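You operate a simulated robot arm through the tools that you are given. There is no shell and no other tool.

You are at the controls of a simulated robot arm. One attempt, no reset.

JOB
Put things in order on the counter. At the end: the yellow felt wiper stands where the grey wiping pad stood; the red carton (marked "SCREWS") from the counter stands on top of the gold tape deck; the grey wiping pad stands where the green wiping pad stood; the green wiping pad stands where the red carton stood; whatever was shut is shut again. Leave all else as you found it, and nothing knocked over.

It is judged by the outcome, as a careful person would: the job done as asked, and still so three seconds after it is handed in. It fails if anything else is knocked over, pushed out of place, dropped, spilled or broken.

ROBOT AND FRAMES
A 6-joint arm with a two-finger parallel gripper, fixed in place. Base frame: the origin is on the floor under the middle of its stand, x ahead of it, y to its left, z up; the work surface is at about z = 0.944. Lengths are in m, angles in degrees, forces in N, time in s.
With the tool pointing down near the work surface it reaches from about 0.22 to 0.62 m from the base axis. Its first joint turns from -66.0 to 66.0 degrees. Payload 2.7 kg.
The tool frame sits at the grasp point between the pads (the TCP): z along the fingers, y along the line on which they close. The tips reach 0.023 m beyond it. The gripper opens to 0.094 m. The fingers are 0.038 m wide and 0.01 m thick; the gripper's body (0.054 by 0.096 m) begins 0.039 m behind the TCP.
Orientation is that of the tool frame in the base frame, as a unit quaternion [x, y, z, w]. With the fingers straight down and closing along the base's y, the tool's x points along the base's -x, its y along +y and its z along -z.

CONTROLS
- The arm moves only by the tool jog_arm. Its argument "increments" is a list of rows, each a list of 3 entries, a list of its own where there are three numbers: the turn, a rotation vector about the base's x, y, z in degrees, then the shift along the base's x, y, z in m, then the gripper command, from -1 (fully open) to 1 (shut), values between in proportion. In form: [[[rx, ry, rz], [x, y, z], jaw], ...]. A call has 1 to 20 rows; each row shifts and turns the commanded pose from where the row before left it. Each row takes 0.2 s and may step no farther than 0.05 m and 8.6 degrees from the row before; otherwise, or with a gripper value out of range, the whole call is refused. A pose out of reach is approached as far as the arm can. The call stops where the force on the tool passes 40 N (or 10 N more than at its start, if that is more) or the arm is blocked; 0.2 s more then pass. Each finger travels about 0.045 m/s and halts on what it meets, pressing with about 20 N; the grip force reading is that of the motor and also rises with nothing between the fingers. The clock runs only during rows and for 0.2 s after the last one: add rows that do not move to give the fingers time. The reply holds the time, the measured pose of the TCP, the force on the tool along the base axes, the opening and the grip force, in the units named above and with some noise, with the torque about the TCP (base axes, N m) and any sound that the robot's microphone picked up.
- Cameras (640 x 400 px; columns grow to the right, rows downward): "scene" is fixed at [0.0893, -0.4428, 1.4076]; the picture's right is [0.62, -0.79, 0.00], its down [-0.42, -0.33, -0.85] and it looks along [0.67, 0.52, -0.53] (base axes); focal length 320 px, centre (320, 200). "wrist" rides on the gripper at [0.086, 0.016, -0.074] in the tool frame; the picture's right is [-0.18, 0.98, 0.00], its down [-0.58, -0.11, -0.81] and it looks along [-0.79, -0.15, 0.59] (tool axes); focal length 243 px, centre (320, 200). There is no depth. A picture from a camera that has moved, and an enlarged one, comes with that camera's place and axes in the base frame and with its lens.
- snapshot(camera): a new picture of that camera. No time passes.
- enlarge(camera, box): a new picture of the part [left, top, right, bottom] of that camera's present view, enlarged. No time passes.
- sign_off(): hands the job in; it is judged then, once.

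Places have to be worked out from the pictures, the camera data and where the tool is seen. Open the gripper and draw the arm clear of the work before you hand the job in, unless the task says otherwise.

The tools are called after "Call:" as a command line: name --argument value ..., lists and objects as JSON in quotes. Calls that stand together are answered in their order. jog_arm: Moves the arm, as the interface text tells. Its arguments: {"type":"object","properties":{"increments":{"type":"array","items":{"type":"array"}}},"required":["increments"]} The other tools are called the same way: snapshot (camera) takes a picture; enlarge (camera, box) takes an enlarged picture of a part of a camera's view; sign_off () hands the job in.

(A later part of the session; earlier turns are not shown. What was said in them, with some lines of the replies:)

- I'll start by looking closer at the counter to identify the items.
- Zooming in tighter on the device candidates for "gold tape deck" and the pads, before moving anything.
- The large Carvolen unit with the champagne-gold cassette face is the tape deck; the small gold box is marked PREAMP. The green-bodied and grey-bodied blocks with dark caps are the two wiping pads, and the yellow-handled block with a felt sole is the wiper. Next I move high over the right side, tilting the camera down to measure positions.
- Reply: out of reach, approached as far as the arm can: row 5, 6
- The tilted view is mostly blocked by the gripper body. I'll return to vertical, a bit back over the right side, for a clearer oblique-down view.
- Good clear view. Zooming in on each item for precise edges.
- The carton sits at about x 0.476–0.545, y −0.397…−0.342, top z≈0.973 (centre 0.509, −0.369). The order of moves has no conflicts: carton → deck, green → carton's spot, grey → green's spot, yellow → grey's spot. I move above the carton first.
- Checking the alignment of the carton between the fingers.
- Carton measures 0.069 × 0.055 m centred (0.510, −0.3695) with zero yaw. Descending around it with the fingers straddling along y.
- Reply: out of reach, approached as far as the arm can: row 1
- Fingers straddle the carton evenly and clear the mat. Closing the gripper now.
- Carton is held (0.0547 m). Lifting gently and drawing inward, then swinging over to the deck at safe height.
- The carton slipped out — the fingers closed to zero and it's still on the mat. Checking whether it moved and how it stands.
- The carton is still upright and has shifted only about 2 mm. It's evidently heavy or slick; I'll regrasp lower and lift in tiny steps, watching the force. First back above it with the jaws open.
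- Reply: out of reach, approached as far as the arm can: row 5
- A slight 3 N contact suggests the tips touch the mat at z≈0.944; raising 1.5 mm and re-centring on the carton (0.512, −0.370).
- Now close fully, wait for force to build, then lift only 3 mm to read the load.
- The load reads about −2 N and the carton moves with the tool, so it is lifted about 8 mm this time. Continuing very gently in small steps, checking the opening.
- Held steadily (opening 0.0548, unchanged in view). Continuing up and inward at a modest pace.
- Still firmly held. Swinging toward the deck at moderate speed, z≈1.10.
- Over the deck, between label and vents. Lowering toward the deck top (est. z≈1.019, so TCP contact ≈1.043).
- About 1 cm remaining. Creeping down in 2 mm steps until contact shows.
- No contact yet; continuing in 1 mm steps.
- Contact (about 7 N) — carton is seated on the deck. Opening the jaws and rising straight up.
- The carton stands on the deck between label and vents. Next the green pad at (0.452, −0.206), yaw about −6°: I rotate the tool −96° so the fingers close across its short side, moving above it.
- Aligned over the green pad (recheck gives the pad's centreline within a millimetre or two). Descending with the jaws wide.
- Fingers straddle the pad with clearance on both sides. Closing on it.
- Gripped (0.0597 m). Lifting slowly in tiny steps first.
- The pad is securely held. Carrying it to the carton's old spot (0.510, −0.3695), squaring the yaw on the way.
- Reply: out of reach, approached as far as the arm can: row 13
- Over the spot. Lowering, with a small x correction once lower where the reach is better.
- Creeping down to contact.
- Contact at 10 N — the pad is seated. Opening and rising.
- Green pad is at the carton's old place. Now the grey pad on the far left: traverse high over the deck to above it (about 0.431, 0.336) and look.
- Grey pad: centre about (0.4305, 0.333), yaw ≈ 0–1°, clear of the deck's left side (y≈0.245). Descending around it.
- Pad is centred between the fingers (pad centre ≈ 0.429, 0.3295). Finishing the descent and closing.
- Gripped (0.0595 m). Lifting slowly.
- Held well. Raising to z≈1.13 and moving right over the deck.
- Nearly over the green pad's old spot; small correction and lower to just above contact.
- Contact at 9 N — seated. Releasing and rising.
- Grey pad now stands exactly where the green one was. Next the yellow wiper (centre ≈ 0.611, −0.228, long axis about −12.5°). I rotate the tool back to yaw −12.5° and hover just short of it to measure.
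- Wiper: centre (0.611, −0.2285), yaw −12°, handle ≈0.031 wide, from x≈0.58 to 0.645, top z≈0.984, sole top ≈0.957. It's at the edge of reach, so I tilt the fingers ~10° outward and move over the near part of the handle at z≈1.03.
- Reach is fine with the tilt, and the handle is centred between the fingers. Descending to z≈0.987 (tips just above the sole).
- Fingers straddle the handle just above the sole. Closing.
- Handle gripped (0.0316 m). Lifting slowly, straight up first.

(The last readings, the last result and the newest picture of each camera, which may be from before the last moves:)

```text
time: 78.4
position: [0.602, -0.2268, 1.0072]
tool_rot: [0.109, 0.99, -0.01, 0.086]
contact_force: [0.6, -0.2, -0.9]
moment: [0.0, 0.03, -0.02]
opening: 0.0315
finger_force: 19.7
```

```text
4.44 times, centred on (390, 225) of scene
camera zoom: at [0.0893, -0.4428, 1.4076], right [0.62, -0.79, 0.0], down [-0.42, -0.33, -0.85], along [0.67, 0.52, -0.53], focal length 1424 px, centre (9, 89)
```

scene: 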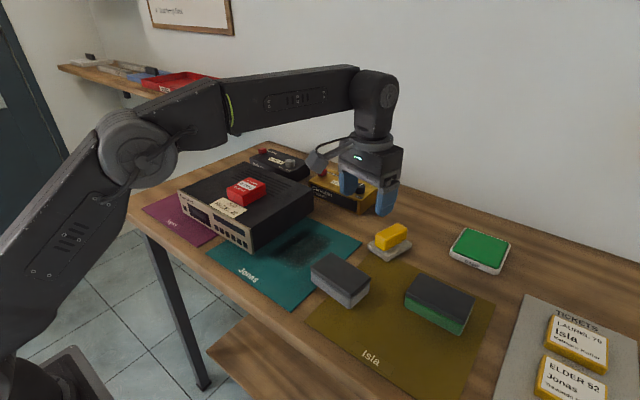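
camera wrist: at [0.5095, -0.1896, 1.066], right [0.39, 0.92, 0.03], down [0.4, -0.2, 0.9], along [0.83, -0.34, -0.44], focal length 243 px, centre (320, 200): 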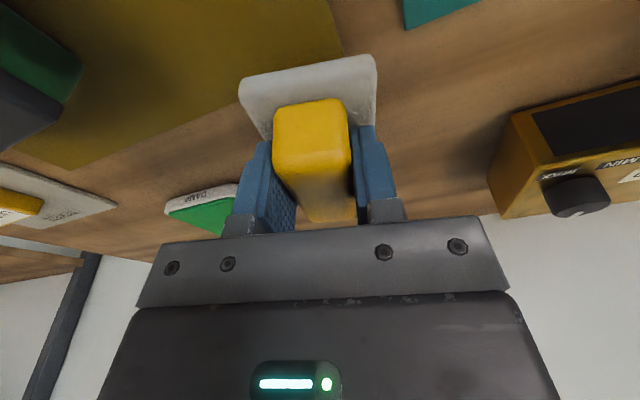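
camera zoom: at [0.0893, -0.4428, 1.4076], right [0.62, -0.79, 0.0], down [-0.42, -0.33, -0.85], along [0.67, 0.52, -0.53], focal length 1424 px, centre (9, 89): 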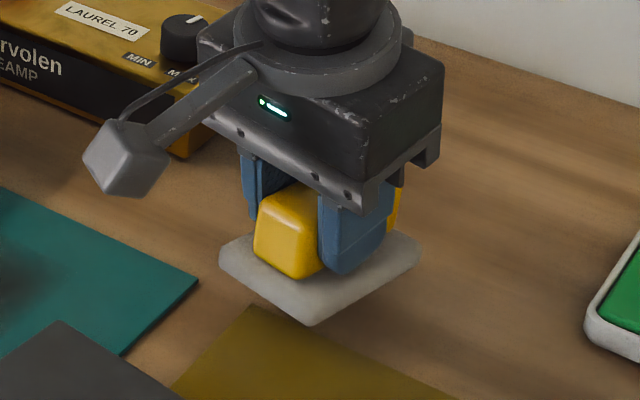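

Held and level. Raising and drawing inward to z≈1.14.

Call:
jog_arm --increments '[[[0, 0, 0], [0, 0, 0.006], 1], [[0, 0, 0], [-0.003, 0.001, 0.01], 1], [[0, 0, 0], [-0.006, 0.002, 0.014], 1], [[0, 0, 0], [-0.008, 0.002, 0.016], 1], [[0, 0, 0], [-0.01, 0.003, 0.016], 1], [[0, 0, 0], [-0.012, 0.003, 0.016], 1], [[0, 0, 0], [-0.014, 0.004, 0.016], 1], [[0, 0, 0], [-0.014, 0.004, 0.014], 1], [[0, 0, 0], [-0.012, 0.004, 0.012], 1], [[0, 0, 0], [-0.01, 0.005, 0.01], 1], [[0, 0, 0], [0, 0, 0], 1]]'

Call:
snapshot --camera "wrist"

```text
time: 80.8
position: [0.513, -0.1988, 1.1373]
tool_rot: [0.109, 0.99, -0.01, 0.087]
contact_force: [-0.1, -0.8, -0.9]
moment: [0.0, 0.02, 0.03]
opening: 0.0318
finger_force: 20.1
```

```text
taken
camera wrist: at [0.4205, -0.1623, 1.1955], right [0.39, 0.92, 0.03], down [0.4, -0.2, 0.89], along [0.83, -0.34, -0.45], focal length 243 px, centre (320, 200)
```

wrist: 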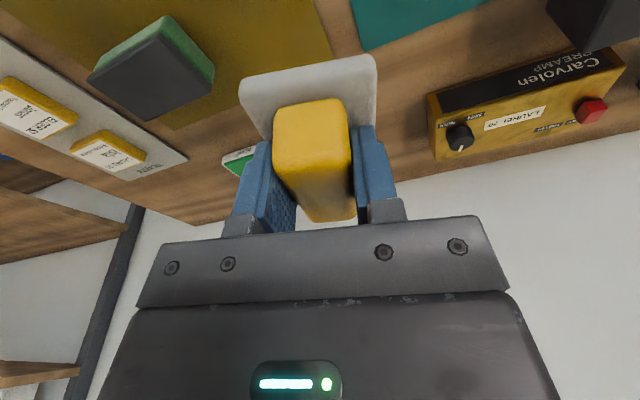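

Stable. Swinging left over the deck while yawing −77.5° so the wiper's long side lies the way the grey pad's did.

Call:
jog_arm --increments '[[[0, 0, -2], [-0.002, 0.012, 0.001], 1], [[0, 0, -3], [-0.003, 0.018, 0.001], 1], [[0, 0, -4], [-0.004, 0.024, 0], 1], [[0, 0, -4.5], [-0.0045, 0.028, 0], 1], [[0, 0, -4.5], [-0.0045, 0.03, 0], 1], [[0, 0, -4.5], [-0.0045, 0.03, 0], 1], [[0, 0, -4.5], [-0.0045, 0.03, 0], 1], [[0, 0, -4.5], [-0.0045, 0.03, 0], 1], [[0, 0, -4.5], [-0.0045, 0.03, 0], 1], [[0, 0, -4.5], [-0.0045, 0.03, 0], 1], [[0, 0, -4.5], [-0.0045, 0.03, 0], 1], [[0, 0, -4.5], [-0.0045, 0.03, 0], 1], [[0, 0, -4.5], [-0.0045, 0.03, 0], 1], [[0, 0, -4.5], [-0.0045, 0.03, 0], 1], [[0, 0, -4.5], [-0.0045, 0.03, 0], 1], [[0, 0, -4.5], [-0.0045, 0.03, 0], 1], [[0, 0, -4], [-0.0045, 0.03, 0], 1], [[0, 0, -3.5], [-0.0045, 0.028, 0], 1], [[0, 0, -1.5], [-0.003, 0.024, 0], 1], [[0, 0, -1], [-0.003, 0.018, 0], 1]]'

Call:
snapshot --camera "wrist"

Call:
snapshot --camera "scene"

```text
time: 85.0
position: [0.4287, 0.344, 1.1391]
tool_rot: [0.705, 0.704, -0.062, 0.062]
contact_force: [-0.1, 0.9, -0.8]
moment: [0.01, -0.02, 0.0]
opening: 0.0318
finger_force: 19.5
```

```text
taken
camera wrist: at [0.4455, 0.442, 1.1976], right [0.98, -0.18, 0.03], down [-0.11, -0.43, 0.9], along [-0.15, -0.88, -0.45], focal length 243 px, centre (320, 200)
```

wrist: 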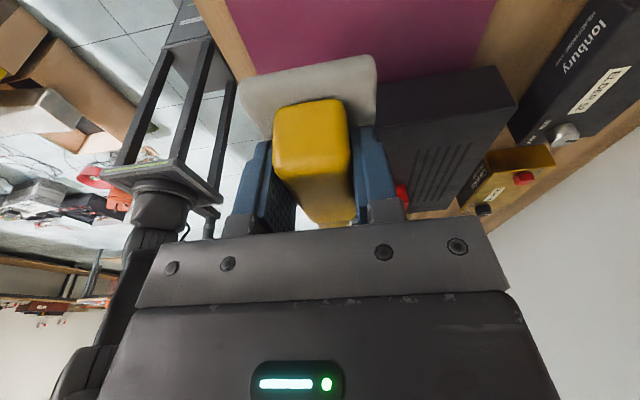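

```text
taken
```

scene: 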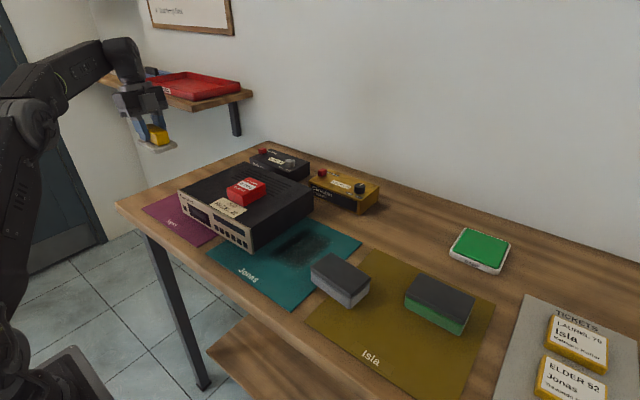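

Over the grey pad's old spot with the wiper level. Lowering to just above contact.

Call:
jog_arm --increments '[[[0, 0, 0], [0, -0.001, -0.01], 1], [[0, 0, 0], [0, -0.001, -0.018], 1], [[0, 0, 0], [0, 0, -0.024], 1], [[0, 0, 0], [0, 0, -0.026], 1], [[0, 0, 0], [0, 0, -0.024], 1], [[0, 0, 0], [0, 0, -0.018], 1], [[0, 0, 0], [0, 0, -0.012], 1], [[0, 0, 0], [0, 0, -0.008], 1], [[0, 0, 0], [0, 0, -0.004], 1], [[0, 0, 0], [0, 0, 0], 1]]'

Call:
snapshot --camera "wrist"

Call:
enlarge --camera "scene" --box '[110, 110, 230, 220]'

```text
time: 87.2
position: [0.4306, 0.3406, 0.9956]
tool_rot: [0.704, 0.705, -0.062, 0.062]
contact_force: [-0.3, 0.2, -1.7]
moment: [0.02, 0.01, 0.02]
opening: 0.0317
finger_force: 20.2
```

```text
taken
camera wrist: at [0.446, 0.4392, 1.0536], right [0.98, -0.18, 0.03], down [-0.11, -0.43, 0.9], along [-0.15, -0.88, -0.44], focal length 243 px, centre (320, 200)
```

wrist: 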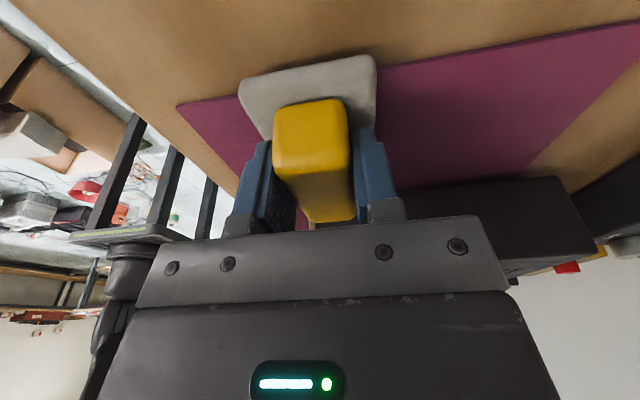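

```text
3.64 times, centred on (170, 165) of scene
camera zoom: at [0.0893, -0.4428, 1.4076], right [0.62, -0.79, 0.0], down [-0.42, -0.33, -0.85], along [0.67, 0.52, -0.53], focal length 1165 px, centre (866, 327)
```

zoom: 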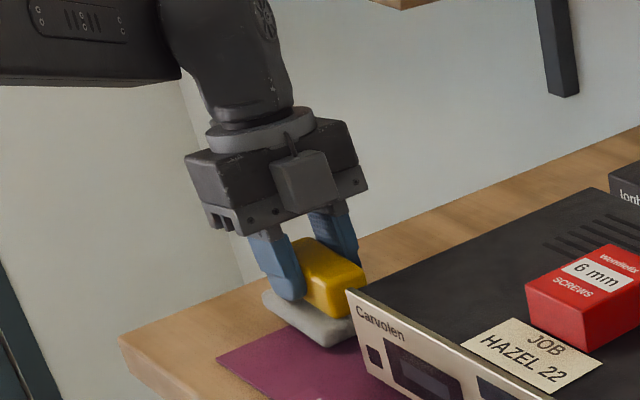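

Creeping down to contact.

Call:
jog_arm --increments '[[[0, 0, 0], [0, 0, -0.002], 1], [[0, 0, 0], [0, 0, -0.002], 1], [[0, 0, 0], [0, 0, -0.002], 1], [[0, 0, 0], [0, 0, 0], 1]]'

```text
time: 88.2
position: [0.4309, 0.3392, 0.9891]
tool_rot: [0.704, 0.705, -0.061, 0.061]
contact_force: [0.2, 0.2, -0.2]
moment: [0.01, 0.05, 0.01]
opening: 0.0315
finger_force: 20.0
```

Call:
jog_arm --increments '[[[0, 0, 0], [0, 0, -0.001], 1], [[0, 0, 0], [0, 0, -0.001], 1], [[0, 0, 0], [0, 0, 0], 1]]'

```text
time: 89.0
position: [0.4314, 0.342, 0.9884]
tool_rot: [0.705, 0.704, -0.061, 0.061]
contact_force: [1.4, -1.8, 10.2]
moment: [-0.6, 0.01, 0.02]
opening: 0.0317
finger_force: 19.6
```

Contact (10 N, the far end first on the mat edge). Opening gently and backing off along the tool axis, upward.

Call:
jog_arm --increments '[[[0, 0, 0], [0, 0, 0], 0.5], [[0, 0, 0], [0, 0, 0], 0.3], [[0, 0, 0], [0, 0, 0], 0.1], [[0, 0, 0], [0, 0, 0], -0.2], [[0, 0, 0], [0, 0, 0], -0.3], [[0, 0, 0], [0, 0, 0], -0.3], [[0, 0, 0], [0, 0, 0.008], -0.3], [[0, 0, 0], [0, 0, 0.015], -0.3], [[0, 0, 0], [0, 0, 0.025], -0.3], [[0, 0, 0], [0, 0, 0.035], -0.3], [[0, 0, 0], [0, 0, 0.04], -0.3], [[0, 0, 0], [0, 0, 0.04], -0.3], [[0, 0, 0], [0, 0, 0], -0.3]]'

Call:
snapshot --camera "wrist"

Call:
snapshot --camera "scene"

Call:
enlarge --camera "scene" --box '[110, 140, 230, 220]'

```text
time: 91.8
position: [0.4292, 0.3397, 1.1502]
tool_rot: [0.704, 0.705, -0.062, 0.061]
contact_force: [-0.2, 0.6, -0.5]
moment: [0.02, -0.03, 0.0]
opening: 0.0611
finger_force: 0.1
```

```text
taken
camera wrist: at [0.4456, 0.4387, 1.2087], right [0.98, -0.18, 0.03], down [-0.11, -0.43, 0.9], along [-0.15, -0.88, -0.44], focal length 243 px, centre (320, 200)
```

wrist: 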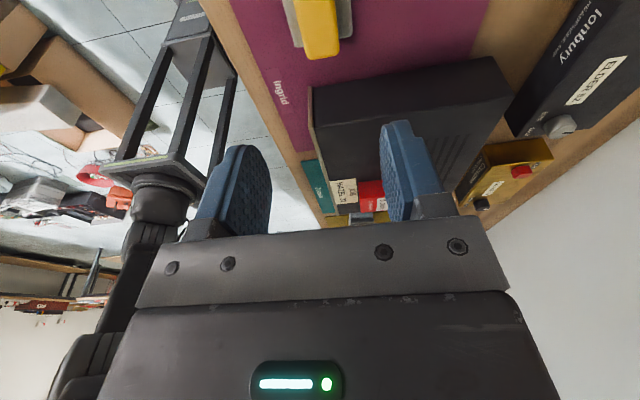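

```text
taken
```

scene: 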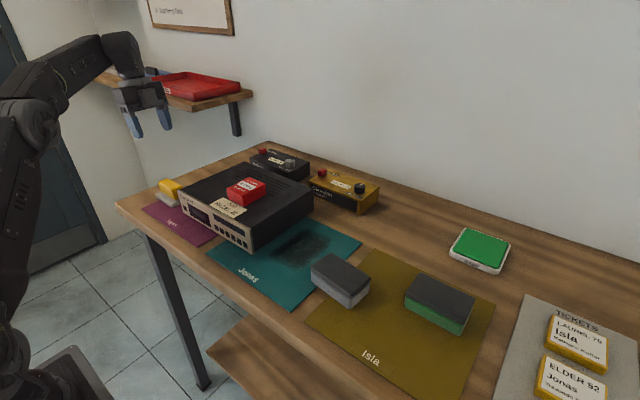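

```text
5.00 times, centred on (170, 180) of scene
camera zoom: at [0.0893, -0.4428, 1.4076], right [0.62, -0.79, 0.0], down [-0.42, -0.33, -0.85], along [0.67, 0.52, -0.53], focal length 1602 px, centre (1070, 300)
```

zoom: 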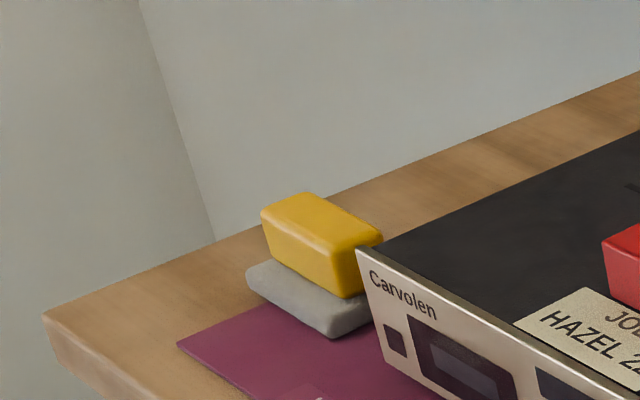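

All four are placed. Untilting, opening fully and drawing the arm up and back to its starting area, then a final check.

Call:
jog_arm --increments '[[[5, 0, 0], [0, 0, 0.03], -0.6], [[5, 0, 0], [0, -0.01, 0.03], -1], [[0, 0, 8], [0, -0.025, 0.02], -1], [[0, 0, 8], [0, -0.03, 0.01], -1], [[0, 0, 8], [0, -0.03, 0], -1], [[0, 0, 8], [0, -0.03, 0], -1], [[0, 0, 8], [0, -0.03, 0], -1], [[0, 0, 8], [0, -0.03, 0], -1], [[0, 0, 8], [0, -0.03, 0], -1], [[0, 0, 8], [0, -0.03, 0], -1], [[0, 0, 8], [0, -0.03, 0], -1], [[0, 0, 8], [0, -0.03, 0], -1], [[0, 0, 8], [-0.01, -0.01, 0], -1], [[0, 0, 0], [-0.02, 0, 0], -1], [[0, 0, 0], [-0.02, 0, 0], -1], [[0, 0, 0], [0, 0, 0], -1]]'

Call:
snapshot --camera "scene"

Call:
snapshot --camera "wrist"

Call:
enlarge --camera "scene" --box '[120, 130, 400, 305]'

Call:
enlarge --camera "scene" --box '[300, 220, 520, 350]'

```text
time: 95.2
position: [0.3818, 0.0257, 1.2391]
tool_rot: [0.016, 1.0, 0.0, 0.0]
contact_force: [0.9, 0.7, 0.2]
moment: [0.02, -0.02, -0.02]
opening: 0.094
finger_force: 0.0
```

```text
taken
```

scene: 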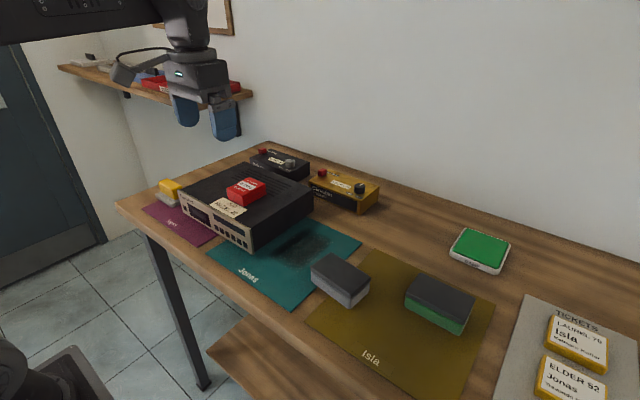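

```text
taken
camera wrist: at [0.2946, 0.0437, 1.3139], right [0.22, 0.98, 0.0], down [0.58, -0.13, 0.81], along [0.79, -0.17, -0.59], focal length 243 px, centre (320, 200)
```

wrist: 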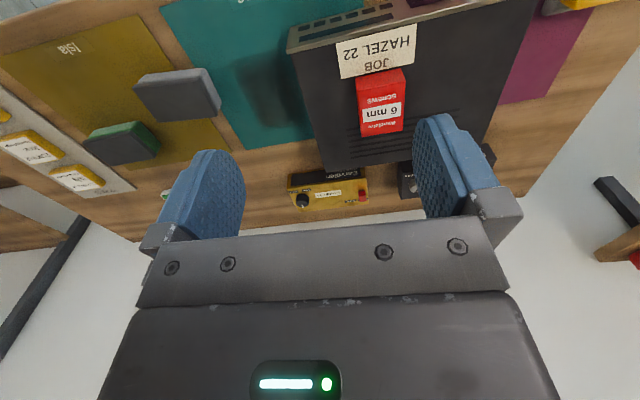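

```text
2.29 times, centred on (260, 218) of scene
camera zoom: at [0.0893, -0.4428, 1.4076], right [0.62, -0.79, 0.0], down [-0.42, -0.33, -0.85], along [0.67, 0.52, -0.53], focal length 732 px, centre (457, 160)
```

zoom: 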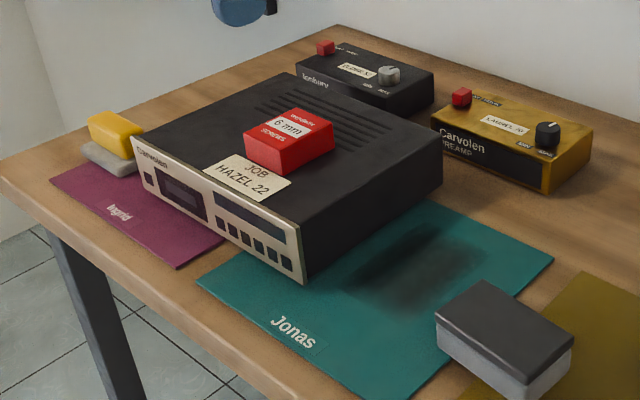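

```text
2.91 times, centred on (410, 285) of scene
camera zoom: at [0.0893, -0.4428, 1.4076], right [0.62, -0.79, 0.0], down [-0.42, -0.33, -0.85], along [0.67, 0.52, -0.53], focal length 932 px, centre (58, -47)
```

zoom: 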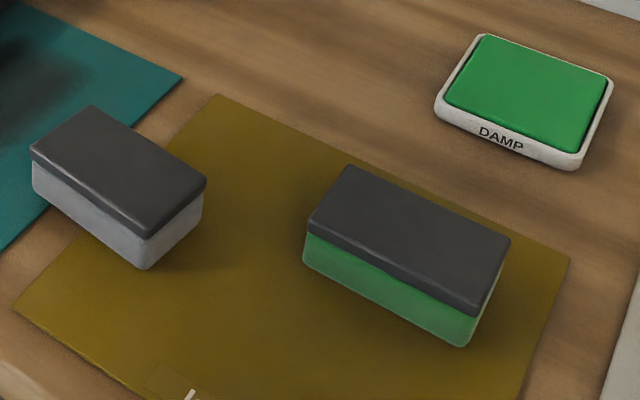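

Everything checks out: the wiper is in the grey pad's spot, the grey pad in the green's, and the green pad where the carton was. The carton sits on the gold-faced tape deck. Mats, preamps, the damp tray and tickets haven't moved, and nothing was opened. The arm is clear with the jaws open, so I'm handing in.

Call:
sign_off

```text
The job is handed in.
```

The counter is rearranged as asked and the job is handed in. The last pictures showed everything upright, but the judge's result isn't back yet.

- **Red carton ("SCREWS"):** it stands on top of the tape deck, between the job label and the vents. I took "gold tape deck" to mean the large Carvolen unit with the champagne-gold cassette front, because the small gold box is marked PREAMP.
- **Green wiping pad:** it stands where the carton stood, about 4 mm off centre by my measurements. I took this to be the dark-capped block with the green body, not the green pad in the DAMP tray.
- **Grey wiping pad:** it stands where the green pad stood, at the same angle.
- **Yellow felt wiper:** it stands where the grey pad stood, with its long side lying the way the pad's did.

**Carton slip:** on the first try the carton slipped out of the gripper as I began to lift. It stayed upright on the mat and moved about 2 mm, and the second, slower lift held.

Nothing was opened, so there was nothing to shut again. The preamps, DAMP tray, tickets and mats look unmoved. The gripper is open and the arm is clear of the work.
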